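You operate a simulated robot arm through the tools that you are given. There is no shell and no other tool. Be economical: measure what you need, move in short steps, check, and stop when the job is done.

The job below is to be done with a simulated robot arm. You get a single attempt, and the scene is never put back.

TASK
Fit the grey roller in the exit box and pull the wire past it to 2.0 m.
Fine: roller in its seat and lid shut before you pull; keep the pull gauge out of the red.

Only the result counts: the job must be done as asked and must still hold three seconds after the hand-in. Knocking over, shifting, dropping, spilling or breaking anything else fails it. A push-on lid holds only when it is set on centred and level and pressed home; a screw cap is set on level and turned clockwise until tight.

THE ROBOT
A 6-joint arm with a two-finger parallel gripper, fixed in place. Base frame: the origin is at the foot of the arm, x ahead of it, y to its left, z up. Units: mm, rad, N and s.
Its first joint turns from -1.152 to 1.152 rad. Payload 2.7 kg.
The TCP is the grasp point between the finger pads, 23 mm short of the fingertips. In the tool frame z runs along the fingers and y along their closing line. Largest opening 94 mm; finger width 38, thickness 10; the body of the gripper, 54 by 96 mm, starts 39 mm behind the TCP.
Orientation is that of the tool frame in the base frame, as [roll, pitch, yaw] about the fixed x, y, z axes, in that order (R = Rz(yaw) Ry(pitch) Rx(roll)). With the fingers straight down and closing along the base's y, the tool's x points along the base's -x, its y along +y and its z along -z.

THE INTERFACE
- The arm moves only by the tool apply_moves. Its argument "series" is a list of rows, each a list of 7 numbers: the gripper command, from -1 (fully open) to 1 (shut), values between in proportion, then the shift along the tool's x, y, z in mm, then the turn, a rotation vector about the tool's x, y, z in rad. In form: [[hand, tx, ty, tz, rx, ry, rz], ...]. A call has 1 to 12 rows; each row is the pose to reach, as a shift and turn from the pose commanded when the call began, along the tool's axes at that moment. Each row takes 0.2 s and may step no farther than 50 mm and 0.15 rad from the row before; otherwise, or with a gripper value out of range, the whole call is refused. A pose out of reach is approached as far as the arm can. The call stops where the force on the tool passes 90 N (or 10 N more than at its start, if that is more) or the arm is blocked; 0.2 s more then pass. Each finger travels about 45 mm/s and halts on what it meets, pressing with about 37 N; the grip force reading is that of the motor and also rises with nothing between the fingers. The clock runs only during rows and for 0.2 s after the last one: add rows that repeat a pose to give the fingers time. The reply holds the time, the measured pose of the TCP, the force on the tool along the base axes, the opening and the grip force, in the units named above and with some noise.
- Cameras (640 x 400 px; columns grow to the right, rows downward): "scene" is fixed at [70.8, -421.9, 1422.7]; the picture's right is [0.84, -0.54, 0.00], its down [-0.21, -0.32, -0.92] and it looks along [0.50, 0.78, -0.38] (base axes); focal length 348 px, centre (320, 200). "wrist" rides on the gripper at [-39, 0, -44] in the tool frame; the picture's right is [0.00, -1.00, 0.00], its down [0.97, 0.00, -0.24] and it looks along [0.24, 0.00, 0.97] (tool axes); focal length 218 px, centre (320, 200).
- get_image(camera): a new picture of that camera. No time passes.
- pixel_to_xyz(camera, pixels): for up to 12 pixels [column, row] of the newest picture of that camera ("zoom" is the newest enlarged one), the place [x, y, z] in the base frame of the surface seen there, good to about 3 mm. No time passes.
- enlarge(camera, box): a new picture of the part [left, top, right, bottom] of that camera's present view, enlarged. No time passes.
- sign_off(): hands the job in; it is judged then, once.

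Keep the steps short. Do not move on a guess: measure, check each grasp and each placing, and mend mistakes. In all there are 80 turns and 46 pictures (those below and enlarged ones count). Leave the gripper open and the arm clear of the work at the hand-in unless told otherwise, and finish with a single line.

The tools are called after ">>>" by a JSON object that holds its "fn" and its "kwargs". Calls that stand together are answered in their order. apply_moves: Moves the arm, as the interface text tells. Its arguments: {"type":"object","properties":{"series":{"type":"array","items":{"type":"array","items":{"type":"number"}}}},"required":["series"]} The other tools are called the same way: get_image (camera) takes a picture; pixel_to_xyz (camera, pixels) gives the place of the surface under pixels of a picture; enlarge (camera, box) takes an enlarged picture of a part of a camera's view; sign_off () hands the job in.

At the start:

```text
time_s: 0.0
tool_pos: [332.1, 171.2, 1289.6]
ee_rot: [3.14, 0.001, -3.141]
contact_force: [0.0, 1.3, -0.1]
grip_width: 94.1
grip_force: 0.0
```

scene: 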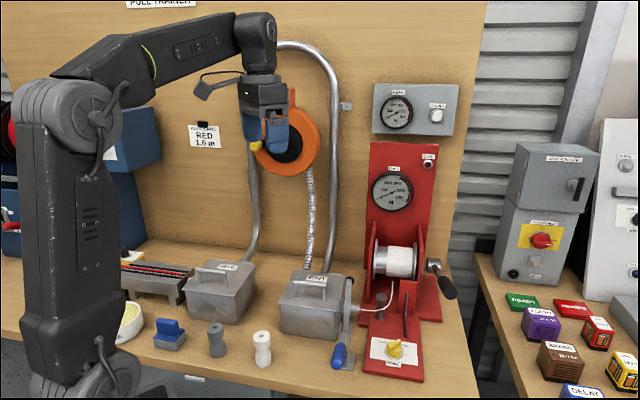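
wrist: 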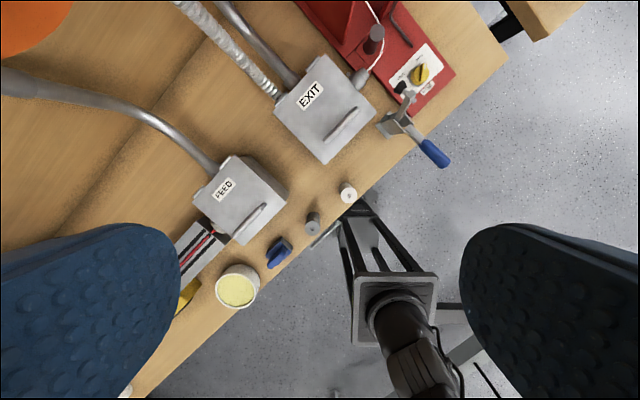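

I see the FEED and EXIT boxes, grey and white rollers, a blue item, a red winch with gauge and a knob. I'll enlarge the key areas first.

>>> {"fn": "enlarge", "kwargs": {"camera": "scene", "box": [260, 220, 460, 390]}}

>>> {"fn": "enlarge", "kwargs": {"camera": "scene", "box": [360, 75, 480, 150]}}

>>> {"fn": "enlarge", "kwargs": {"camera": "scene", "box": [350, 140, 470, 215]}}

>>> {"fn": "enlarge", "kwargs": {"camera": "wrist", "box": [180, 0, 480, 300]}}

```text
2.35 times, centred on (360, 305) of scene
```

zoom: 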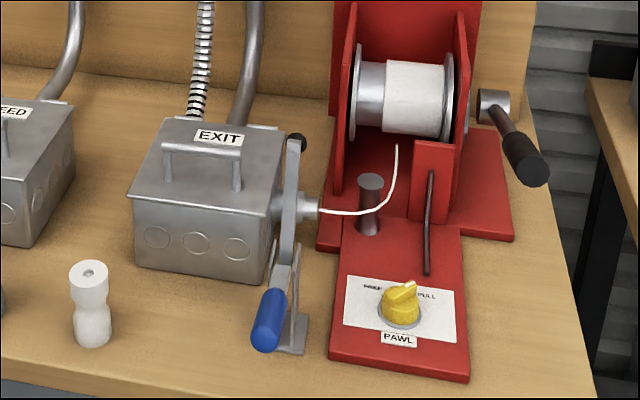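

```text
5.33 times, centred on (420, 112) of scene
```

zoom: 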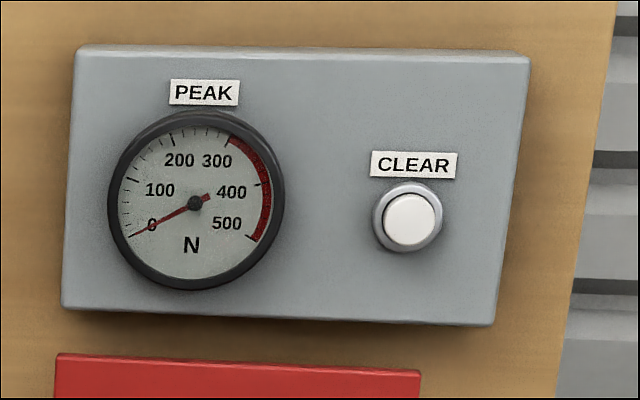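

```text
5.33 times, centred on (410, 178) of scene
```

zoom: 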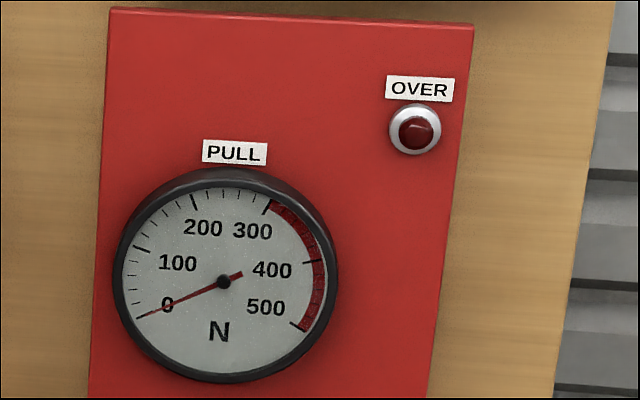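

```text
1.33 times, centred on (330, 150) of wrist
```

zoom: 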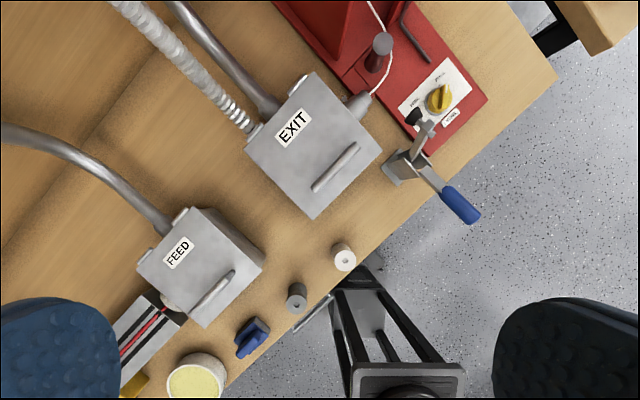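

I'll read the sign on the board, the left rack, and measure box, roller and clamp points in the scene view.

>>> {"fn": "enlarge", "kwargs": {"camera": "scene", "box": [100, 230, 260, 360]}}

>>> {"fn": "enlarge", "kwargs": {"camera": "scene", "box": [110, 0, 240, 160]}}

>>> {"fn": "pixel_to_xyz", "kwargs": {"camera": "wrist", "pixels": [[314, 217], [348, 188], [328, 66], [374, 110], [275, 102], [324, 163], [330, 137], [357, 110], [397, 122], [435, 153], [360, 78], [420, 74]]}}

>>> {"fn": "pixel_to_xyz", "kwargs": {"camera": "scene", "pixels": [[432, 267], [449, 290], [381, 260], [415, 262], [395, 348], [337, 358], [349, 283], [312, 311], [310, 277], [216, 325], [376, 283], [405, 300]]}}

```text
3.08 times, centred on (180, 295) of scene
```

zoom: 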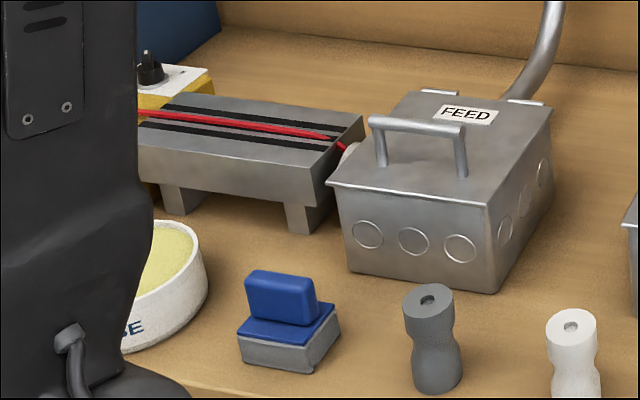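

```text
2.50 times, centred on (175, 80) of scene
```

zoom: 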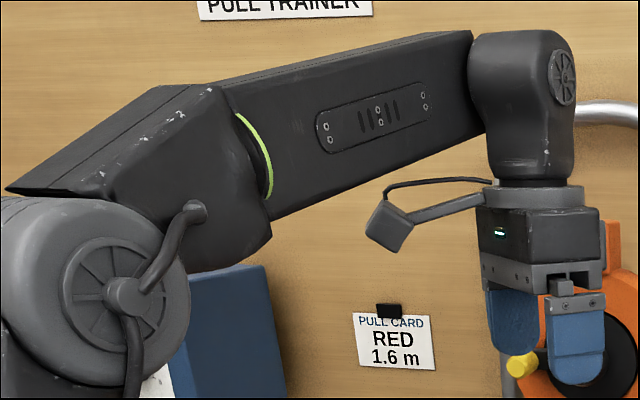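

```text
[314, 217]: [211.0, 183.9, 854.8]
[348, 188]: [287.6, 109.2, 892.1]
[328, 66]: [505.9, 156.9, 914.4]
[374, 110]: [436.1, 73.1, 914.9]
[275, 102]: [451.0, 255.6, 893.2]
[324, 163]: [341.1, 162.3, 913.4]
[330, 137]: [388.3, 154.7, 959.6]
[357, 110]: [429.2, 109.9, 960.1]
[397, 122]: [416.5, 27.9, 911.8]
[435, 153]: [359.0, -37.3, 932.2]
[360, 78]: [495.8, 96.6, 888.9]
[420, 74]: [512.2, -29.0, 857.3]
```

```text
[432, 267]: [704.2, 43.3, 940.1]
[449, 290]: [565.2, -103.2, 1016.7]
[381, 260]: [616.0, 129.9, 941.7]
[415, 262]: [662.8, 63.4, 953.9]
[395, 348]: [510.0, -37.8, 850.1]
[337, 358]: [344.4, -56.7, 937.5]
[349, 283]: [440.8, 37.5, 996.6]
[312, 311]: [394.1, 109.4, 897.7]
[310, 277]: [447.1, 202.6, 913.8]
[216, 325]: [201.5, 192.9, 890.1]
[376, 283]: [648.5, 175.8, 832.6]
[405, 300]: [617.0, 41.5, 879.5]
```

The card reads "PULL CARD RED 1.6 m"; the order says 2.0 m. I'll look for a length readout. Next I measure bench heights and the crank more precisely.

>>> {"fn": "enlarge", "kwargs": {"camera": "scene", "box": [360, 220, 470, 320]}}

>>> {"fn": "pixel_to_xyz", "kwargs": {"camera": "scene", "pixels": [[240, 365], [300, 360], [216, 352], [262, 362], [262, 334], [430, 262], [436, 267], [449, 285], [453, 296], [400, 262], [391, 190], [437, 116]]}}

>>> {"fn": "pixel_to_xyz", "kwargs": {"camera": "wrist", "pixels": [[348, 194], [313, 221], [325, 195], [375, 40], [400, 30], [380, 10], [409, 98], [435, 152], [390, 125], [372, 32], [235, 285], [280, 250]]}}

```text
4.00 times, centred on (415, 270) of scene
```

zoom: 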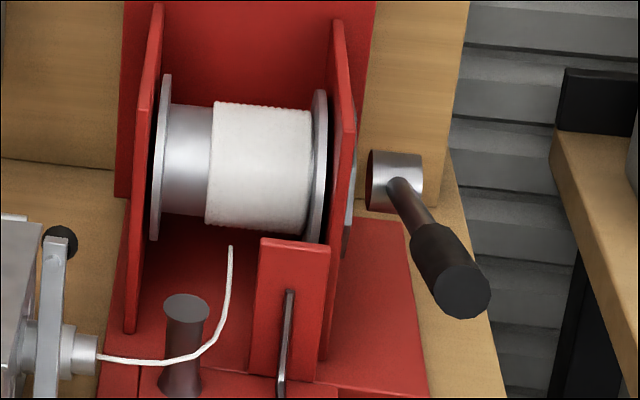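

```text
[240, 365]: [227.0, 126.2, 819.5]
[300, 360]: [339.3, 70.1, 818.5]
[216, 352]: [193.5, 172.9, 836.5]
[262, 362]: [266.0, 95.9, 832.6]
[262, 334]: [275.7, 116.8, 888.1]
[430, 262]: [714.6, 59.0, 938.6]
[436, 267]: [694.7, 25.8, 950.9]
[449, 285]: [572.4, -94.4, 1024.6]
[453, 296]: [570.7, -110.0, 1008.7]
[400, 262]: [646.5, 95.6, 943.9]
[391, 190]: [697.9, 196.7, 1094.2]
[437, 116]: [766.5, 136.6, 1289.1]
```

```text
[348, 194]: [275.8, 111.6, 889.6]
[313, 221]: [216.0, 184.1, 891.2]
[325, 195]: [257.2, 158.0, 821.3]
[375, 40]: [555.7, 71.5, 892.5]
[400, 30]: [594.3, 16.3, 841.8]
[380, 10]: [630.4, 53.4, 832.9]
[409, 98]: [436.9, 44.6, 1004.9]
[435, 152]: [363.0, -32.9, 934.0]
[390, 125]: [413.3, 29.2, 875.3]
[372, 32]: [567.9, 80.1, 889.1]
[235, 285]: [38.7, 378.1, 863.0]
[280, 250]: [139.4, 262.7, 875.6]
```

Bench is at z≈820; the crank looks like a long lever pointing toward the operator. I'll move the wrist camera over the exit box and winch for a closer view.

>>> {"fn": "apply_moves", "kwargs": {"series": [[-1, -30, -40, 20, 0, 0, 0], [-1, -60, -80, 40, 0, 0, 0], [-1, -80, -110, 50, 0, 0, 0], [-1, -80, -110, 50, 0, 0, 0]]}}

>>> {"fn": "get_image", "kwargs": {"camera": "wrist"}}

```text
refused: row 1 steps farther than a row can; nothing moved
```

```text
36 pictures are left
```

wrist: 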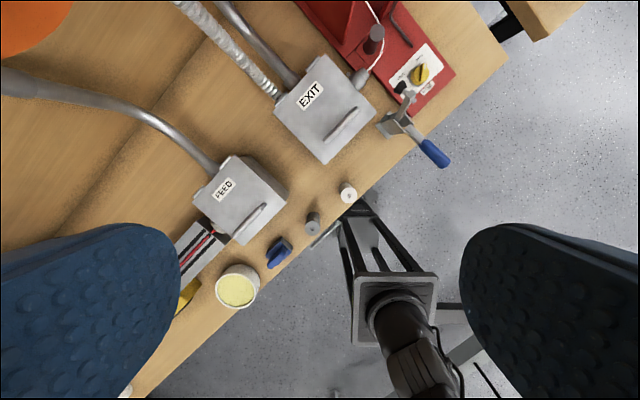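

Step norm was over 50 mm; I'll use smaller rows.

>>> {"fn": "apply_moves", "kwargs": {"series": [[-1, -27, -36, 15, 0, 0, 0], [-1, -54, -72, 30, 0, 0, 0], [-1, -80, -108, 45, 0, 0, 0], [-1, -80, -108, 45, 0, 0, 0]]}}

>>> {"fn": "get_image", "kwargs": {"camera": "wrist"}}

```text
time_s: 1.0
tool_pos: [415.0, 62.2, 1247.3]
ee_rot: [-3.142, 0.003, -3.139]
contact_force: [-0.7, 0.2, -0.4]
grip_width: 94.2
grip_force: 0.1
```

```text
35 pictures are left
```

wrist: 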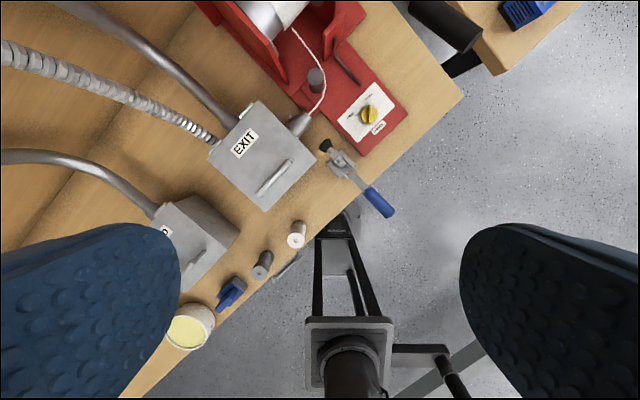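

>>> {"fn": "enlarge", "kwargs": {"camera": "wrist", "box": [300, 60, 440, 220]}}

>>> {"fn": "enlarge", "kwargs": {"camera": "wrist", "box": [180, 60, 340, 260]}}

>>> {"fn": "pixel_to_xyz", "kwargs": {"camera": "wrist", "pixels": [[470, 40], [455, 28], [412, 8], [369, 115], [379, 204], [340, 165], [325, 146], [260, 192], [286, 163], [273, 178], [296, 228], [263, 257]]}}

>>> {"fn": "pixel_to_xyz", "kwargs": {"camera": "wrist", "pixels": [[264, 208], [213, 151], [257, 104], [316, 162], [240, 120], [285, 118], [355, 115], [375, 95], [316, 88], [460, 95], [330, 225], [349, 171]]}}

```text
2.50 times, centred on (370, 140) of wrist
```

zoom: 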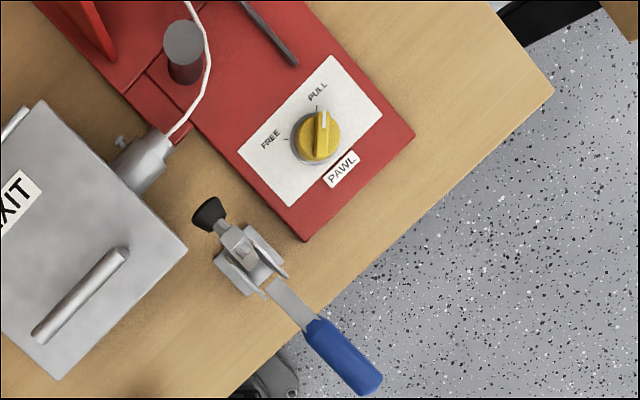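

```text
2.00 times, centred on (260, 160) of wrist
```

zoom: 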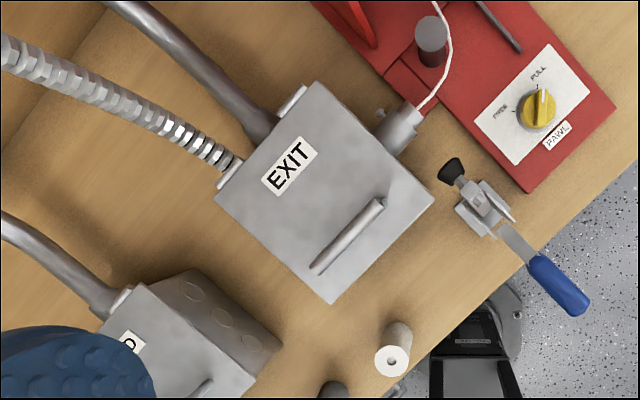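

```text
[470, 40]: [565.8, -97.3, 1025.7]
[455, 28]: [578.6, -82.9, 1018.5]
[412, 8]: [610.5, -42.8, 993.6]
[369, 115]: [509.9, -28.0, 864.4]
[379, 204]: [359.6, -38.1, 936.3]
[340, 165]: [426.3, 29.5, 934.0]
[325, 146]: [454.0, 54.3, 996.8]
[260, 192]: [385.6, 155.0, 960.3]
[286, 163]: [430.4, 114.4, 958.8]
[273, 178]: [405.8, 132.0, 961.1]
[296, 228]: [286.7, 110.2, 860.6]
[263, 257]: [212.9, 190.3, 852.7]
```

```text
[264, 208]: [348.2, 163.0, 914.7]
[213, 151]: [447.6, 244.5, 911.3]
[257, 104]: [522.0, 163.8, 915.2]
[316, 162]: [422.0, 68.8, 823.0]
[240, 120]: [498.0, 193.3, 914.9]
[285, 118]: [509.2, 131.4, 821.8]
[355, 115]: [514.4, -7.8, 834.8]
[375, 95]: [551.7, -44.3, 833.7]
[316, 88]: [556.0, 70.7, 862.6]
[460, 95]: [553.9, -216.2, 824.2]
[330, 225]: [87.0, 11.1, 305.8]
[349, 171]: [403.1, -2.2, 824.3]
```

Lid handle bar runs along u≈(0.71,-0.71), centre about (407,134,958); rear edge has hinges. Pawl knob already points to PULL. I'll go above the handle, turning the fingers so they close across the bar.

>>> {"fn": "apply_moves", "kwargs": {"series": [[-1, 1, 12, 31, 0, 0, 0.131], [-1, 3, 24, 62, 0, 0, 0.262], [-1, 4, 36, 93, 0, 0, 0.393], [-1, 6, 48, 124, 0, 0, 0.524], [-1, 7, 60, 155, 0, 0, 0.655], [-1, 8, 72, 187, 0, 0, 0.785], [-1, 8, 72, 187, 0, 0, 0.785]]}}

>>> {"fn": "get_image", "kwargs": {"camera": "wrist"}}

```text
time_s: 2.6
tool_pos: [405.2, 135.6, 1058.1]
ee_rot: [3.141, 0.001, 2.357]
contact_force: [0.8, 0.3, -0.5]
grip_width: 93.9
grip_force: 0.0
```

```text
32 pictures are left
```

wrist: 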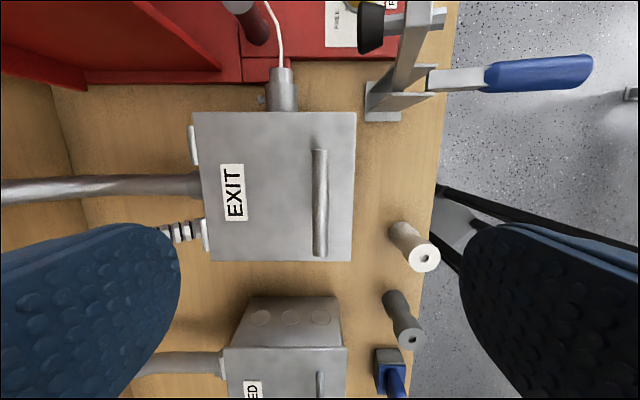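

Alignment is good. I measure the bar ends, hinge tabs, conduits and clamp here.

>>> {"fn": "pixel_to_xyz", "kwargs": {"camera": "wrist", "pixels": [[320, 152], [320, 203], [320, 252], [193, 145], [205, 235], [196, 113], [355, 113], [352, 260], [212, 260], [180, 185], [282, 90], [369, 27]]}}

>>> {"fn": "pixel_to_xyz", "kwargs": {"camera": "wrist", "pixels": [[424, 258], [411, 340], [400, 230], [393, 300], [540, 75], [100, 187], [30, 193], [382, 115], [420, 20], [180, 230], [435, 200], [440, 130]]}}

```text
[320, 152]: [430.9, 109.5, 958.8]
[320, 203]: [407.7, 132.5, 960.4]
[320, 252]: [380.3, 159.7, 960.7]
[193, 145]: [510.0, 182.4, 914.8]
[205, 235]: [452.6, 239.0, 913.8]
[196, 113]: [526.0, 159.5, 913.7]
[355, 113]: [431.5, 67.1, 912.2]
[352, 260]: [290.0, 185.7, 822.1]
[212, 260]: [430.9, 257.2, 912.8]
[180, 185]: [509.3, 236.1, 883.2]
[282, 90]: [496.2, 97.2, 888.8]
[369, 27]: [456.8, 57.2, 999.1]
```

```text
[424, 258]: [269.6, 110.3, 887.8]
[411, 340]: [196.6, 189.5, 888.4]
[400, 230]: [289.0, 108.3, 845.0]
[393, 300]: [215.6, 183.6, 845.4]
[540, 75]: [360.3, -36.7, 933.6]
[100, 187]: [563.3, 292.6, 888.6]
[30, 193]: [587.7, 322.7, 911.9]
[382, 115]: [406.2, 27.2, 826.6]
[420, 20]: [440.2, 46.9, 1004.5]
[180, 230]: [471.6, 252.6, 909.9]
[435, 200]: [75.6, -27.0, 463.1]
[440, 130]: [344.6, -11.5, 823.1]
```

Bar centre is at v≈382, z≈955, under the TCP. I descend 103 mm and close on it.

>>> {"fn": "apply_moves", "kwargs": {"series": [[-1, 0, 0, 40, 0, 0, 0], [-1, 0, 0, 80, 0, 0, 0], [-1, 0, 0, 103, 0, 0, 0], [0, 0, 0, 103, 0, 0, 0], [0.5, 0, 0, 103, 0, 0, 0], [1, 0, 0, 103, 0, 0, 0], [1, 0, 0, 103, 0, 0, 0], [1, 0, 0, 103, 0, 0, 0], [1, 0, 0, 103, 0, 0, 0]]}}

```text
time_s: 4.6
tool_pos: [406.4, 134.7, 954.8]
ee_rot: [3.136, 0.003, 2.358]
contact_force: [4.1, 3.5, -2.3]
grip_width: 11.6
grip_force: 45.0
```

Bar gripped (11.6 mm). Now I lift along the hinge arc to 0.6 rad, tilting the tool half as much, and check forces.

>>> {"fn": "apply_moves", "kwargs": {"series": [[1, 0, 4.7, -10.3, 0.05, 0, 0], [1, 0, 10.4, -20.2, 0.1, 0, 0], [1, 0, 17.1, -29.3, 0.15, 0, 0], [1, 0, 24.6, -37.8, 0.2, 0, 0], [1, 0, 33, -45.5, 0.25, 0, 0], [1, 0, 42.1, -52.3, 0.3, 0, 0]]}}

>>> {"fn": "get_image", "kwargs": {"camera": "scene"}}

```text
time_s: 6.0
tool_pos: [436.5, 163.6, 1006.7]
ee_rot: [-2.842, 0.003, 2.356]
contact_force: [10.8, -19.7, 4.2]
grip_width: 11.3
grip_force: 45.2
```

```text
31 pictures are left
```

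scene: 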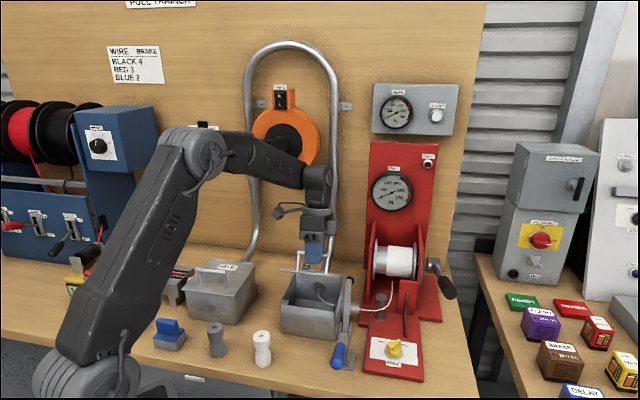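

The lid swings up fine. A wall card "WIRE BRAKE BLACK 4 RED 3 BLUE 2" and a brake unit on the left showed up; I enlarge these and the open box.

>>> {"fn": "enlarge", "kwargs": {"camera": "scene", "box": [0, 80, 170, 310]}}

>>> {"fn": "enlarge", "kwargs": {"camera": "scene", "box": [240, 60, 370, 180]}}

>>> {"fn": "enlarge", "kwargs": {"camera": "scene", "box": [265, 240, 365, 350]}}

```text
1.74 times, centred on (85, 195) of scene
```

zoom: 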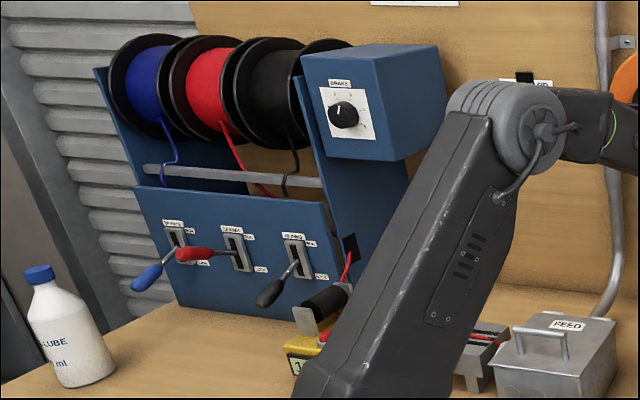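

```text
3.33 times, centred on (305, 120) of scene
```

zoom: 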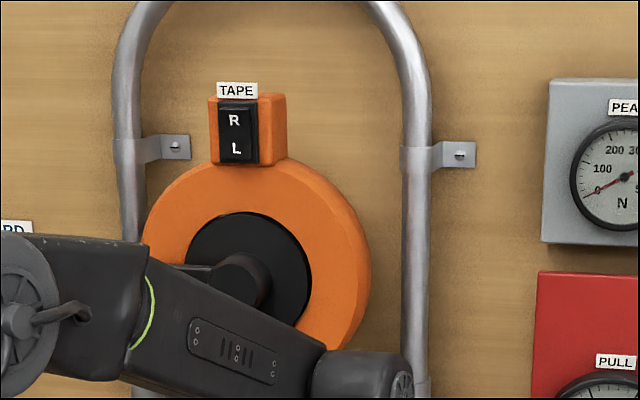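

```text
3.64 times, centred on (315, 295) of scene
```

zoom: 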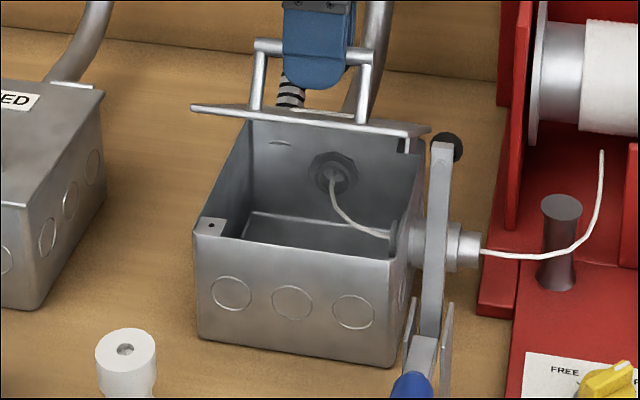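

Inside the box I can see a floor with a rope entering the back and passing out right. Counter and red lane are at the left. I continue opening the lid to 1.6 rad.

>>> {"fn": "apply_moves", "kwargs": {"series": [[1, 0, 15.9, -16.1, 0.1, 0, 0], [1, 0, 34.8, -28.7, 0.2, 0, 0], [1, 0, 55.7, -37.4, 0.3, 0, 0], [1, 0, 78, -41.7, 0.4, 0, 0], [1, 0, 100.7, -41.6, 0.5, 0, 0]]}}

>>> {"fn": "get_image", "kwargs": {"camera": "scene"}}

```text
time_s: 7.2
tool_pos: [459.4, 188.4, 1042.0]
ee_rot: [-2.487, 0.027, 2.33]
contact_force: [-1.0, -0.1, -0.6]
grip_width: 0.0
grip_force: 42.6
out of reach, approached as far as the arm can: row 4, 5
```

```text
27 pictures are left
```

scene: 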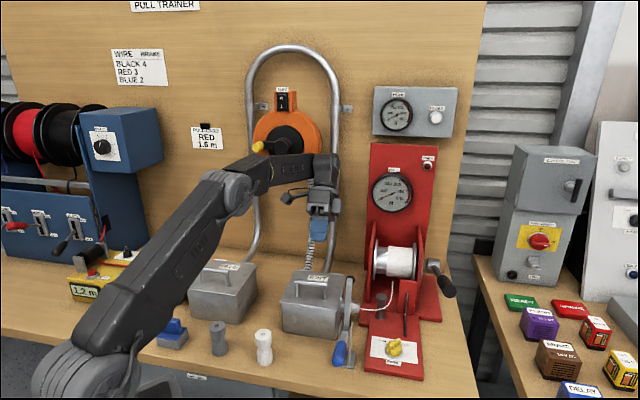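

The grip slipped because the pose went out of reach, and the lid fell shut again. The counter reads about 1.2 m. I hold for one row with the fingers opening to see the commanded state.

>>> {"fn": "apply_moves", "kwargs": {"series": [[-1, 0, 0, 0, 0, 0, 0], [-1, 0, 0, 0, 0, 0, 0]]}}

>>> {"fn": "enlarge", "kwargs": {"camera": "scene", "box": [50, 220, 370, 400]}}

```text
time_s: 7.8
tool_pos: [459.4, 188.4, 1042.7]
ee_rot: [-2.488, 0.022, 2.332]
contact_force: [-0.4, -0.7, 0.2]
grip_width: 50.8
grip_force: 0.1
```

```text
2.00 times, centred on (210, 310) of scene
```

zoom: 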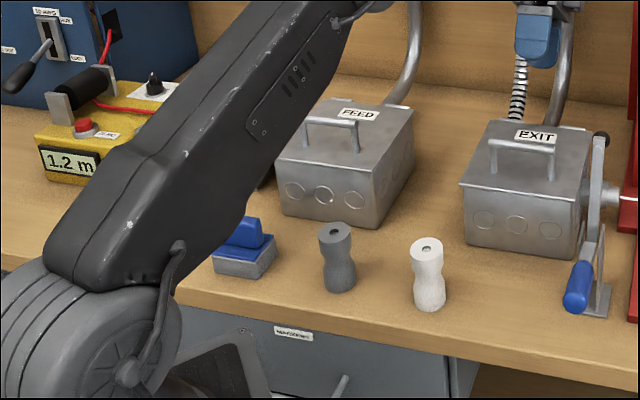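

Command equals the measured pose, and nothing else has moved. I return above the handle with the tool vertical.

>>> {"fn": "apply_moves", "kwargs": {"series": [[-1, 0, -12, 9.2, -0.131, 0, 0], [-1, 0, -24, 18.4, -0.262, 0, 0], [-1, 0, -36, 27.5, -0.393, 0, 0], [-1, 0, -48, 36.7, -0.524, 0, 0], [-1, 0, -60, 45.9, -0.654, 0, 0], [-1, 0, -60, 45.9, -0.654, 0, 0]]}}

>>> {"fn": "get_image", "kwargs": {"camera": "wrist"}}

```text
time_s: 9.2
tool_pos: [403.6, 151.3, 1003.6]
ee_rot: [-2.999, 0.002, 2.358]
contact_force: [0.6, -0.1, 1.0]
grip_width: 94.0
grip_force: 0.0
```

```text
25 pictures are left
```

wrist: 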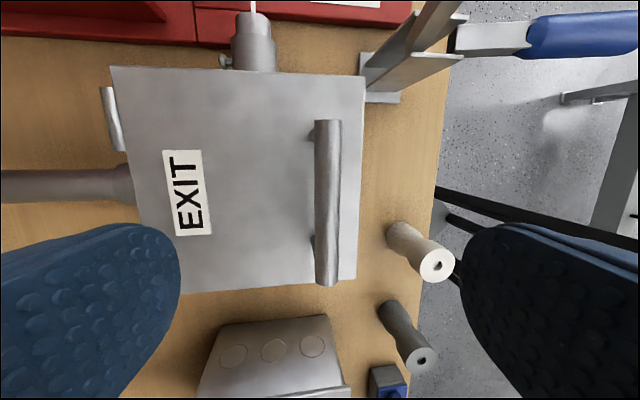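

Residual tilt 0.14 and offset remain. I check the bar position before correcting.

>>> {"fn": "pixel_to_xyz", "kwargs": {"camera": "wrist", "pixels": [[328, 128], [328, 200], [327, 278], [112, 120], [360, 80], [357, 275]]}}

>>> {"fn": "apply_moves", "kwargs": {"series": [[-1, -6, -5, -3, -0.07, 0, 0], [-1, -13, -10, -8, -0.142, 0, 0], [-1, -13, -10, -8, -0.142, 0, 0]]}}

```text
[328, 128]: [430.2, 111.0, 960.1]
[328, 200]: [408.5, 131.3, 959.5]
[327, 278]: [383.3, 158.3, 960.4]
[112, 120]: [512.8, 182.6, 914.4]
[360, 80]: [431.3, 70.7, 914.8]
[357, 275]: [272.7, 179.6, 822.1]
```

```text
time_s: 10.0
tool_pos: [405.6, 137.1, 1015.0]
ee_rot: [-3.139, 0.001, 2.359]
contact_force: [0.2, -0.1, 0.0]
grip_width: 93.9
grip_force: 0.1
```

The lid is fully closed and unmoved. I descend 60 mm and regrip.

>>> {"fn": "apply_moves", "kwargs": {"series": [[-1, 0, -1.5, 30, 0, 0, 0], [-1, 0, -1.5, 61, 0, 0, 0], [0, 0, -1.5, 61, 0, 0, 0], [0.6, 0, -1.5, 61, 0, 0, 0], [1, 0, -1.5, 61, 0, 0, 0], [1, 0, -1.5, 61, 0, 0, 0], [1, 0, -1.5, 61, 0, 0, 0], [1, 0, -1.5, 61, 0, 0, 0]]}}

```text
time_s: 11.8
tool_pos: [407.6, 134.6, 954.5]
ee_rot: [-3.14, 0.002, 2.358]
contact_force: [5.4, 3.7, -3.0]
grip_width: 11.7
grip_force: 45.4
```

Regripped. I follow the arc again with a smaller tilt (max 0.3 rad) up to 1.5 rad.

>>> {"fn": "apply_moves", "kwargs": {"series": [[1, 0, 7.4, -15.3, 0.05, 0, 0], [1, 0, 17.1, -29.3, 0.1, 0, 0], [1, 0, 28.7, -41.7, 0.15, 0, 0], [1, 0, 42.1, -52.3, 0.2, 0, 0], [1, 0, 56.9, -60.7, 0.25, 0, 0], [1, 0, 72.8, -66.8, 0.3, 0, 0], [1, 0, 89.4, -70.5, 0.3, 0, 0], [1, 0, 106.4, -71.6, 0.3, 0, 0], [1, 0, 123.4, -70.2, 0.3, 0, 0], [1, 0, 140, -66.2, 0.3, 0, 0]]}}

>>> {"fn": "enlarge", "kwargs": {"camera": "scene", "box": [240, 200, 400, 320]}}

```text
time_s: 14.0
tool_pos: [496.6, 226.6, 1026.7]
ee_rot: [-2.845, 0.003, 2.357]
contact_force: [13.2, -19.2, -25.4]
grip_width: 11.4
grip_force: 45.1
```

```text
3.33 times, centred on (320, 260) of scene
```

zoom: 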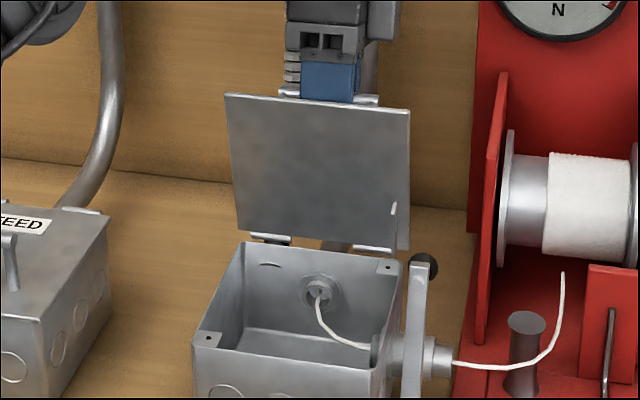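

Lid is near vertical. I measure its plane to know the angle.

>>> {"fn": "pixel_to_xyz", "kwargs": {"camera": "zoom", "pixels": [[320, 110], [320, 140], [320, 180], [320, 225], [240, 110], [395, 120], [250, 220], [395, 230], [270, 238], [375, 247], [395, 205], [410, 150]]}}

```text
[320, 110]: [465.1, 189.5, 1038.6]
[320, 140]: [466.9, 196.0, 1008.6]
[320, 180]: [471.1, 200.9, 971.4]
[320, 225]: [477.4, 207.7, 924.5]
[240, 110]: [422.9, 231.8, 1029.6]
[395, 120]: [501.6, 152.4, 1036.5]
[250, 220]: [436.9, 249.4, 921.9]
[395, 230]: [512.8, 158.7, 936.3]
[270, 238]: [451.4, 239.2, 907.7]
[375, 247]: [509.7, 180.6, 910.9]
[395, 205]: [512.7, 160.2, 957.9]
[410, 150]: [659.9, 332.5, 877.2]
```

Lid stands at about 79°, 11° short of vertical. I push further along the arc and watch the force.

>>> {"fn": "apply_moves", "kwargs": {"series": [[1, 0, 8.5, 0.6, 0, 0, 0], [1, 0, 17, 1.3, 0.05, 0, 0], [1, 0, 25.3, 3.3, 0.05, 0, 0], [1, 0, 33.6, 5.3, 0.1, 0, 0]]}}

>>> {"fn": "enlarge", "kwargs": {"camera": "scene", "box": [240, 200, 400, 320]}}

>>> {"fn": "pixel_to_xyz", "kwargs": {"camera": "zoom", "pixels": [[320, 120], [320, 140], [320, 180], [320, 225]]}}

```text
time_s: 15.0
tool_pos: [489.8, 222.1, 1032.7]
ee_rot: [-2.785, 0.001, 2.342]
contact_force: [-18.6, 15.9, -22.5]
grip_width: 12.1
grip_force: 45.1
out of reach, approached as far as the arm can: row 4
```

```text
3.33 times, centred on (320, 260) of scene
```

zoom: 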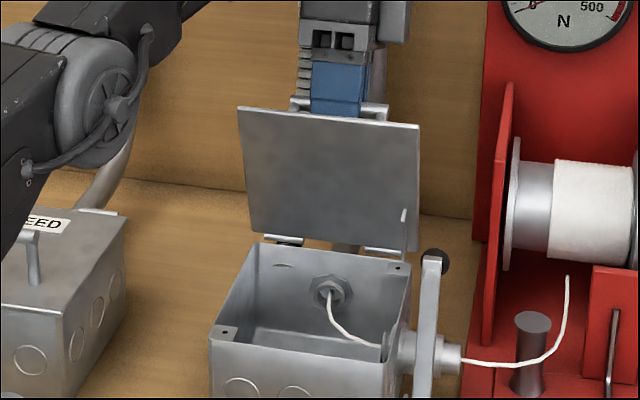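

```text
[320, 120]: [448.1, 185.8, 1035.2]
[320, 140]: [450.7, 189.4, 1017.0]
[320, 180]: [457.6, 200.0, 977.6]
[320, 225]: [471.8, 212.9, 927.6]
```

Tilt made it unreachable and the lid is back at ~72°, still gripped. I retry with less tilt toward 90°.

>>> {"fn": "apply_moves", "kwargs": {"series": [[1, 0, 6, -1, -0.05, 0, 0], [1, 0, 12, -1, -0.1, 0, 0], [1, 0, 19, -1, -0.12, 0, 0], [1, 0, 26, 0, -0.14, 0, 0], [1, 0, 32, 1, -0.14, 0, 0]]}}

>>> {"fn": "pixel_to_xyz", "kwargs": {"camera": "scene", "pixels": [[320, 230], [320, 235], [320, 245], [320, 256]]}}

```text
time_s: 16.2
tool_pos: [507.2, 236.0, 1021.1]
ee_rot: [-2.922, 0.005, 2.339]
contact_force: [-16.4, 5.1, -24.4]
grip_width: 11.6
grip_force: 44.8
out of reach, approached as far as the arm can: row 5
```

```text
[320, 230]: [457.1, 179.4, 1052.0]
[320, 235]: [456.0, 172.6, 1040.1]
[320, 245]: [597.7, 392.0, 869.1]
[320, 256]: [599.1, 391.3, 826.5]
```

Now at ~86°. The limit scales with tilt, so I untilt to vertical and push to ~100°.

>>> {"fn": "apply_moves", "kwargs": {"series": [[1, 0, 2, 0, -0.1, 0, 0], [1, 0, 5, 0.5, -0.2, 0, 0.01], [1, 0, 12, 1, -0.22, 0, 0.015], [1, 0, 18, 2, -0.22, 0, 0.015], [1, 0, 24, 3, -0.22, 0, 0.015]]}}

>>> {"fn": "enlarge", "kwargs": {"camera": "scene", "box": [240, 200, 400, 320]}}

>>> {"fn": "pixel_to_xyz", "kwargs": {"camera": "zoom", "pixels": [[320, 110], [320, 140], [320, 180], [320, 225]]}}

```text
time_s: 17.4
tool_pos: [532.7, 260.6, 1010.0]
ee_rot: [-3.136, 0.008, 2.325]
contact_force: [-21.9, -0.9, -23.1]
grip_width: 12.8
grip_force: 45.1
```

```text
3.33 times, centred on (320, 260) of scene
```

zoom: 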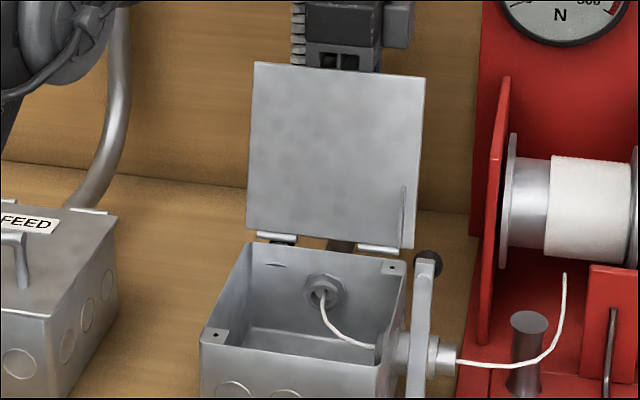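

```text
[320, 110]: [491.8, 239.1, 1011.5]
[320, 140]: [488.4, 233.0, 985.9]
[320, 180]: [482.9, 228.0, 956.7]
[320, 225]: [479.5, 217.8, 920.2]
```

Lid leans back ~14° past vertical. I release slightly and lift straight up.

>>> {"fn": "apply_moves", "kwargs": {"series": [[0.45, 0, 0, 0, 0, 0, 0], [0.45, 0, 0, 0, 0, 0, 0], [0.45, 0, 0, -20, 0, 0, 0], [0.45, 0, 0, -45, 0, 0, 0], [0.45, 0, -30, -80, 0, 0, 0]]}}

>>> {"fn": "enlarge", "kwargs": {"camera": "scene", "box": [240, 180, 400, 320]}}

```text
time_s: 18.6
tool_pos: [509.7, 244.2, 1017.8]
ee_rot: [-2.971, -0.027, 2.328]
contact_force: [1.0, 0.0, 0.0]
grip_width: 26.0
grip_force: 0.1
stopped in row 5: the arm was blocked; the commanded pose is now the measured one
```

```text
2.86 times, centred on (320, 250) of scene
```

zoom: 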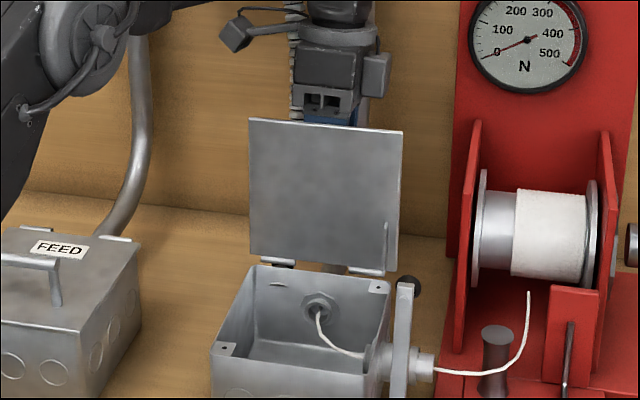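

The arm got blocked on the way up and came back. I measure the lid and look from the wrist.

>>> {"fn": "pixel_to_xyz", "kwargs": {"camera": "zoom", "pixels": [[320, 130], [320, 160], [320, 200], [320, 245], [330, 60], [370, 70], [330, 118], [300, 75]]}}

>>> {"fn": "get_image", "kwargs": {"camera": "wrist"}}

```text
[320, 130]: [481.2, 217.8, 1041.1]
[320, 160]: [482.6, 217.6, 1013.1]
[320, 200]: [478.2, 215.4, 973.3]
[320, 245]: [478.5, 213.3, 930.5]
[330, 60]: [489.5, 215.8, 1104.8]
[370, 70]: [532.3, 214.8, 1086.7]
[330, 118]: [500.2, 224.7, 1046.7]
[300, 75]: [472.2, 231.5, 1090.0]
```

```text
20 pictures are left
```

wrist: 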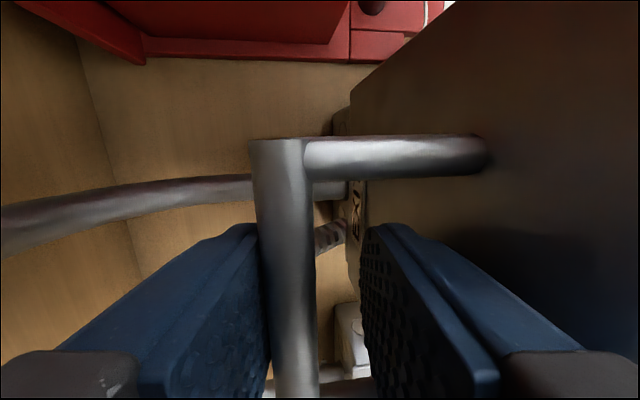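

Lid now leans ~3° past vertical, its bar resting on the outer finger; it will fall back to its stop when freed. I shift 10 mm outward, then go vertically up in small steps.

>>> {"fn": "apply_moves", "kwargs": {"series": [[0.45, 0, 5, -1, 0, 0, 0], [0.45, 0, 9.8, -1.7, 0, 0, 0], [0.45, 0, 8.5, -9, 0, 0, 0], [0.45, 0, 7.3, -16.5, 0, 0, 0], [0.45, 0, 6, -24, 0, 0, 0], [0.45, 0, 4.8, -31.3, 0, 0, 0]]}}

>>> {"fn": "pixel_to_xyz", "kwargs": {"camera": "scene", "pixels": [[320, 230], [320, 240], [320, 250], [320, 262]]}}

```text
time_s: 20.0
tool_pos: [495.4, 235.2, 1023.0]
ee_rot: [-2.881, -0.047, 2.323]
contact_force: [0.1, 0.9, -1.5]
grip_width: 25.9
grip_force: 0.2
```

```text
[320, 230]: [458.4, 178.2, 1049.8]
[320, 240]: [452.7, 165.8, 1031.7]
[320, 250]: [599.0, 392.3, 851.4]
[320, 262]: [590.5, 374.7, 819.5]
```

The arm isn't following upward though no tool force shows; I check the whole arm for contact.

>>> {"fn": "get_image", "kwargs": {"camera": "scene"}}

>>> {"fn": "pixel_to_xyz", "kwargs": {"camera": "scene", "pixels": [[250, 190], [290, 185], [320, 175], [215, 200], [100, 290], [320, 150], [315, 250], [318, 270], [240, 220], [255, 170]]}}

```text
19 pictures are left
```

scene: 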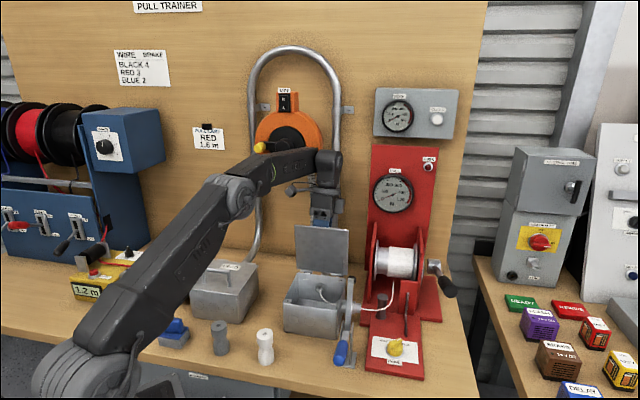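

```text
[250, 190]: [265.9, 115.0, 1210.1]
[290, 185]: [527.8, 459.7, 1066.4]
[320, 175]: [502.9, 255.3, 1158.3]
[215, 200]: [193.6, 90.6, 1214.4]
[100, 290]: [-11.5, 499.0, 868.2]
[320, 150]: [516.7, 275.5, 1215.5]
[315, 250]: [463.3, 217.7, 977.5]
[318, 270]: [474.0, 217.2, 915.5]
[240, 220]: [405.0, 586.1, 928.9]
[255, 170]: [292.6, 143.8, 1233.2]
```

I compare the wrist position with the conduit right behind it.

>>> {"fn": "pixel_to_xyz", "kwargs": {"camera": "scene", "pixels": [[337, 120], [336, 230], [330, 160], [328, 190], [256, 147], [285, 155], [262, 190], [337, 200], [338, 140], [310, 165], [300, 155], [318, 210]]}}

>>> {"fn": "enlarge", "kwargs": {"camera": "scene", "box": [230, 120, 390, 250]}}

```text
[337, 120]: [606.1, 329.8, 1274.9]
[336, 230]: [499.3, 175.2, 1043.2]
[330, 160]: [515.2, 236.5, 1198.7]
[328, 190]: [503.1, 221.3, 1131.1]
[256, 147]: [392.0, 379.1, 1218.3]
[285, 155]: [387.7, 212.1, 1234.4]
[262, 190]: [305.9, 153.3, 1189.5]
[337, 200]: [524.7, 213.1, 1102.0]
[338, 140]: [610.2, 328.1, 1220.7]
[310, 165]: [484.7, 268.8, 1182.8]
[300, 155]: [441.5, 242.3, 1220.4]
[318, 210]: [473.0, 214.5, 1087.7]
```

```text
3.08 times, centred on (310, 185) of scene
```

zoom: 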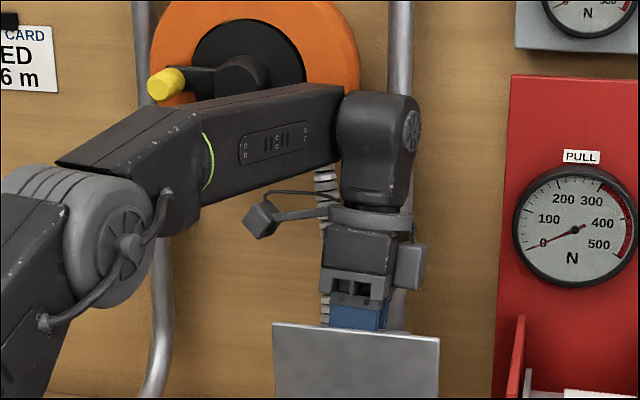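

The cause: positive tilt leaned the wrist outward, toward the tape reel and conduit (v≈620–660). I take the tilt out with the bar still between the fingers, nudging outward.

>>> {"fn": "apply_moves", "kwargs": {"series": [[0.45, 0, 2, 0, -0.07, 0, 0], [0.45, 0, 4, -1, -0.14, 0, 0], [0.45, 0, 8, -2, -0.2, 0, 0], [0.45, 0, 12, -3, -0.2, 0, 0], [0.45, 0, 12, -3, -0.2, 0, 0]]}}

```text
time_s: 21.2
tool_pos: [533.6, 264.9, 1044.3]
ee_rot: [3.108, -0.025, 2.332]
contact_force: [0.1, -0.2, 0.1]
grip_width: 25.7
grip_force: 0.0
```

Free now, TCP z=1044, tool vertical. I go up 30 mm and slightly inward, then check the lid.

>>> {"fn": "apply_moves", "kwargs": {"series": [[0.45, 0, -3, -10, 0, 0, 0], [0.45, 0, -6, -20, 0, 0, 0], [0.45, 0, -9, -30, 0, 0, 0]]}}

>>> {"fn": "enlarge", "kwargs": {"camera": "scene", "box": [240, 130, 400, 330]}}

```text
time_s: 22.0
tool_pos: [527.3, 255.3, 1071.4]
ee_rot: [3.111, -0.028, 2.33]
contact_force: [0.2, 0.0, -0.1]
grip_width: 25.7
grip_force: 0.2
```

```text
2.00 times, centred on (320, 230) of scene
```

zoom: 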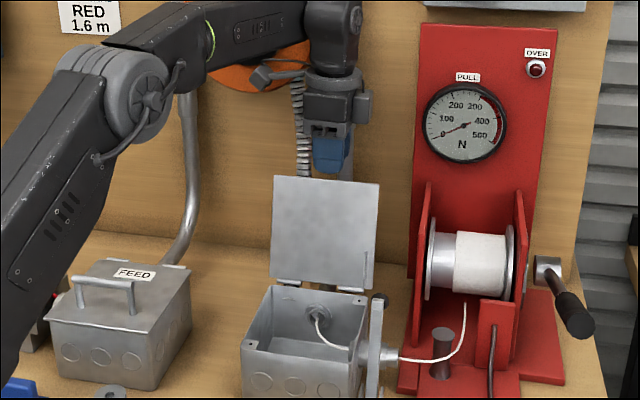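

The lid stays open by itself. I raise a bit more and come inward over the box to view inside.

>>> {"fn": "apply_moves", "kwargs": {"series": [[0.45, 0, -10, -18, 0, 0, 0], [0.45, 0, -50, -24, 0, 0, 0], [0.45, 0, -95, -24, 0, 0, 0], [0.45, 0, -130, -24, 0.03, 0, 0], [0.45, 0, -130, -24, 0.03, 0, 0]]}}

>>> {"fn": "get_image", "kwargs": {"camera": "wrist"}}

```text
time_s: 23.2
tool_pos: [431.6, 165.2, 1093.7]
ee_rot: [3.141, -0.024, 2.33]
contact_force: [-0.2, 0.5, -0.3]
grip_width: 25.7
grip_force: 0.1
```

```text
16 pictures are left
```

wrist: 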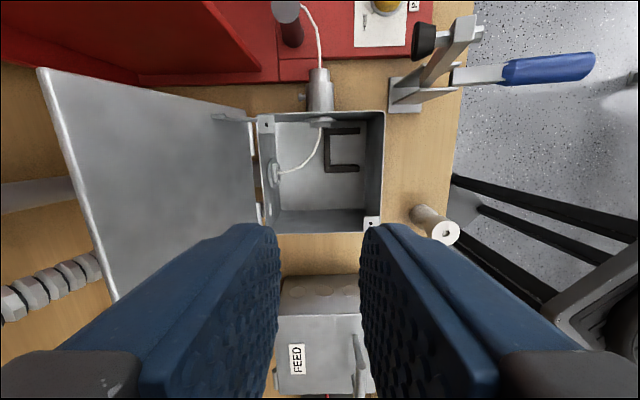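

I see a dark C-shaped bracket inside at (342,150): the seat. Enlarging it and measuring.

>>> {"fn": "enlarge", "kwargs": {"camera": "wrist", "box": [245, 90, 405, 240]}}

>>> {"fn": "pixel_to_xyz", "kwargs": {"camera": "wrist", "pixels": [[328, 130], [358, 130], [358, 170], [328, 170], [342, 150], [350, 150], [310, 190], [320, 150], [290, 170], [325, 133], [345, 131], [345, 169]]}}

>>> {"fn": "pixel_to_xyz", "kwargs": {"camera": "wrist", "pixels": [[265, 125], [372, 222], [383, 112], [381, 230], [258, 232], [256, 118], [318, 120], [445, 232], [310, 140], [275, 175], [360, 145], [300, 220]]}}

```text
2.67 times, centred on (325, 165) of wrist
```

zoom: 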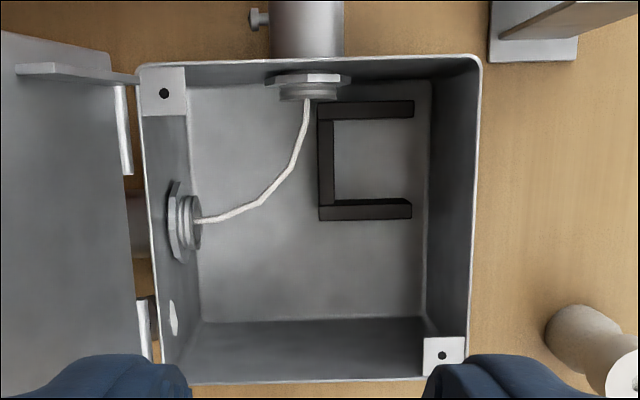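

```text
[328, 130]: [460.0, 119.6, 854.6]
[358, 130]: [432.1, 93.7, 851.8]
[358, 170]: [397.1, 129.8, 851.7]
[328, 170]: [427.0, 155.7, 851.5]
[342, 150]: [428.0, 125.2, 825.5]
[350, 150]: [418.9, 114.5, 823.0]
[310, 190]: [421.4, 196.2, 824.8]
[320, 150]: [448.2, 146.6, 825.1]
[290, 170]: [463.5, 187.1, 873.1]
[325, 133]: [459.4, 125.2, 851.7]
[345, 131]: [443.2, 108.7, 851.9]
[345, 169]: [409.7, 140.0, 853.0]
```

```text
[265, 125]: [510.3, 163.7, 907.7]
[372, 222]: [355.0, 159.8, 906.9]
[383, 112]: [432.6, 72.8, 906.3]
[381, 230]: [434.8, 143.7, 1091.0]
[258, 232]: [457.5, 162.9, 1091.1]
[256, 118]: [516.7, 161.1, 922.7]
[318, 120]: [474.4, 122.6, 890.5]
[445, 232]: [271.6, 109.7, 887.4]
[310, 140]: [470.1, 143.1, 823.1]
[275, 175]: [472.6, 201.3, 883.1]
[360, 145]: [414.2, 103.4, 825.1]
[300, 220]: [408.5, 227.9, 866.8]
```

The seat is a C-bracket with u 193–235, v 370–406, floor z≈824. I'll set the roller upright there with fingers closing along u. Now moving over the grey roller while turning the wrist 90°.

>>> {"fn": "apply_moves", "kwargs": {"series": [[0.45, 16.6, -13.5, 0, 0, 0, -0.145], [0.45, 33, -27, 0, 0, 0, -0.29], [0.45, 50, -41, 0, 0, 0, -0.435], [0.3, 66, -54, 0, 0, 0, -0.58], [0.2, 83, -68, 5, 0, 0, -0.726], [0.1, 99, -81, 10, 0, 0, -0.871], [-0.1, 116, -95, 18, 0, 0, -1.016], [-0.28, 132, -108, 26, 0, 0, -1.161], [-0.28, 149, -122, 35, 0, 0, -1.307], [-0.28, 166, -136, 45, 0, 0, -1.452], [-0.28, 182, -149, 54, 0, 0, -1.597], [-0.28, 182, -149, 54, 0, 0, -1.597]]}}

>>> {"fn": "get_image", "kwargs": {"camera": "wrist"}}

```text
time_s: 25.8
tool_pos: [198.6, 197.7, 1042.5]
ee_rot: [3.116, 0.001, -2.355]
contact_force: [0.9, 0.5, -0.9]
grip_width: 60.2
grip_force: 0.0
```

```text
14 pictures are left
```

wrist: 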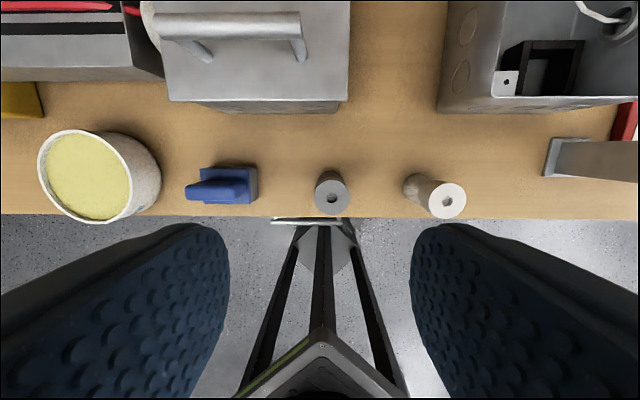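

Grey roller's top at about (332,198). I measure its top annulus and body sides.

>>> {"fn": "pixel_to_xyz", "kwargs": {"camera": "wrist", "pixels": [[322, 199], [343, 199], [332, 190], [332, 209], [325, 205], [339, 205], [332, 199], [332, 177], [250, 185], [430, 190], [540, 60], [320, 215]]}}

>>> {"fn": "enlarge", "kwargs": {"camera": "wrist", "box": [290, 150, 370, 230]}}

```text
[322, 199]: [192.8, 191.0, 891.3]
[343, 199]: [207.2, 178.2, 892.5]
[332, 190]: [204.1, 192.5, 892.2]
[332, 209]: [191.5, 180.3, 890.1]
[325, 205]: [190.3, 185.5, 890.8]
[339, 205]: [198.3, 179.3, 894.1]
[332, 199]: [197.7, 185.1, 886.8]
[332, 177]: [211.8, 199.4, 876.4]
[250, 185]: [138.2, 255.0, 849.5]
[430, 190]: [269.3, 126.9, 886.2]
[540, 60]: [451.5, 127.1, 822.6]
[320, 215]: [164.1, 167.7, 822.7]
```

```text
5.00 times, centred on (330, 190) of wrist
```

zoom: 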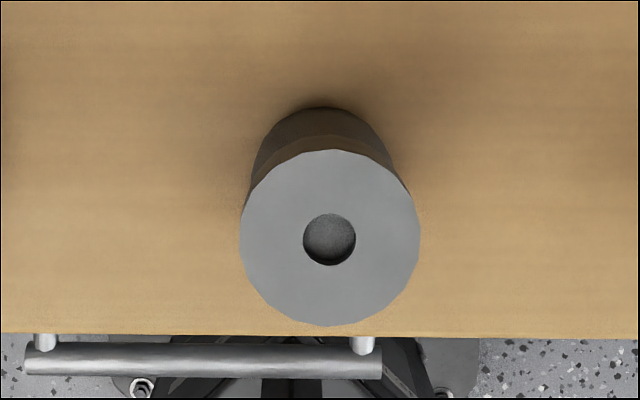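

Roller Ø≈33, top centre (198.5,186,891). I correct offset/tilt, descend to TCP z≈896 and grip.

>>> {"fn": "apply_moves", "kwargs": {"series": [[-0.28, 8.3, -8.2, 30, 0.026, 0, 0], [-0.28, 8.3, -8.2, 70, 0.026, 0, 0], [-0.28, 8.3, -8.2, 110, 0.026, 0, 0], [-0.28, 8.3, -8.2, 135, 0.026, 0, 0], [-0.28, 8.3, -8.2, 147, 0.026, 0, 0], [0.3, 8.3, -8.2, 147, 0.026, 0, 0], [1, 8.3, -8.2, 147, 0.026, 0, 0], [1, 8.3, -8.2, 147, 0.026, 0, 0], [1, 8.3, -8.2, 147, 0.026, 0, 0]]}}

```text
time_s: 27.8
tool_pos: [195.0, 187.2, 895.1]
ee_rot: [3.141, 0.001, -2.355]
contact_force: [0.4, -0.5, -0.9]
grip_width: 32.6
grip_force: 37.1
```

Gripped at 32.6 mm. I lift 112 mm and carry it over the seat.

>>> {"fn": "apply_moves", "kwargs": {"series": [[1, 0, 0, -35, 0, 0, 0], [1, 0, 0, -75, 0, 0, 0], [1, 0, 0, -112, 0, 0, 0], [1, -23.3, -41.7, -112, 0, 0, 0], [1, -46.5, -83.4, -112, 0, 0, 0], [1, -69.8, -125.1, -112, 0, 0, 0], [1, -93, -166.8, -112, 0, 0, 0], [1, -116.3, -208.5, -112, 0, 0, 0], [1, -116.3, -208.5, -112, 0, 0, 0]]}}

>>> {"fn": "get_image", "kwargs": {"camera": "wrist"}}

```text
time_s: 29.8
tool_pos: [426.2, 123.8, 1008.1]
ee_rot: [3.141, 0.001, -2.355]
contact_force: [-0.3, -0.8, -1.5]
grip_width: 32.4
grip_force: 36.6
```

```text
12 pictures are left
```

wrist: 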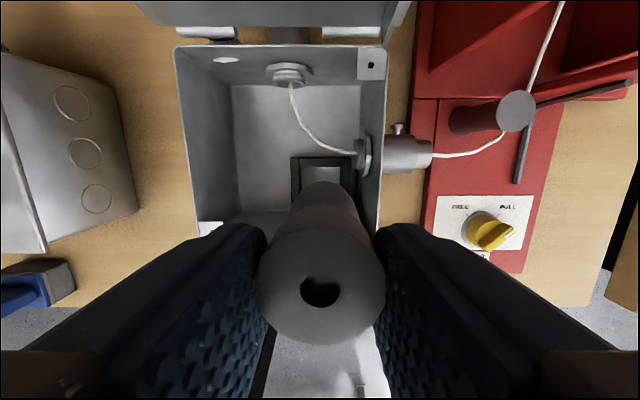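

Roller is held straight above the bracket. I verify bracket edges from here.

>>> {"fn": "pixel_to_xyz", "kwargs": {"camera": "wrist", "pixels": [[295, 160], [295, 190], [322, 160], [350, 161], [352, 185], [325, 172], [344, 172], [300, 175], [372, 190], [360, 155], [320, 235], [285, 270]]}}

>>> {"fn": "enlarge", "kwargs": {"camera": "wrist", "box": [260, 130, 400, 250]}}

```text
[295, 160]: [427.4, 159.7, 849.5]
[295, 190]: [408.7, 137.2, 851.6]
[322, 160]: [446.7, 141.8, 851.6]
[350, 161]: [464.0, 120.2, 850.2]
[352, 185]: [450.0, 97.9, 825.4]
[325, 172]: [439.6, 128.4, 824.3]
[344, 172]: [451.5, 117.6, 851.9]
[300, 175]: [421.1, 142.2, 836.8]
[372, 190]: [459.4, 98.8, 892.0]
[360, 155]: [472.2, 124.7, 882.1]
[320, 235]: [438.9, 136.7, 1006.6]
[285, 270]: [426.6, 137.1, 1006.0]
```

```text
3.33 times, centred on (330, 190) of wrist
```

zoom: 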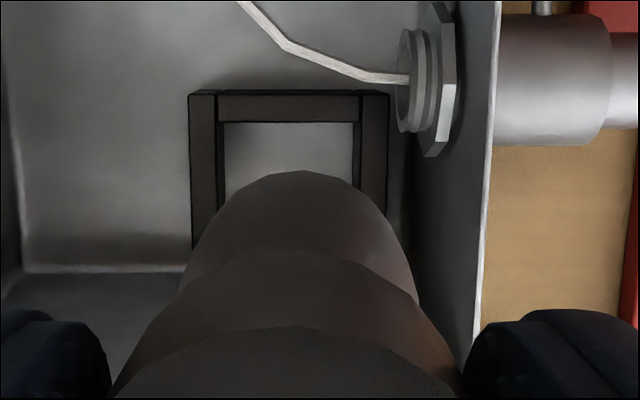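

Bracket centre lines up (u≈214.5); I shift 1.5 mm toward the front and lower to just above the floor.

>>> {"fn": "apply_moves", "kwargs": {"series": [[1, 1.5, 0, 30, 0, 0, 0], [1, 1.5, 0, 60, 0, 0, 0], [1, 1.5, 0, 85, 0, 0, 0], [1, 1.5, 0, 100, 0, 0, 0], [1, 1.5, 0, 105, 0, 0, 0]]}}

```text
time_s: 31.0
tool_pos: [424.5, 120.1, 903.9]
ee_rot: [-3.141, 0.001, -2.357]
contact_force: [0.1, 0.1, -0.2]
grip_width: 32.7
grip_force: 37.5
```

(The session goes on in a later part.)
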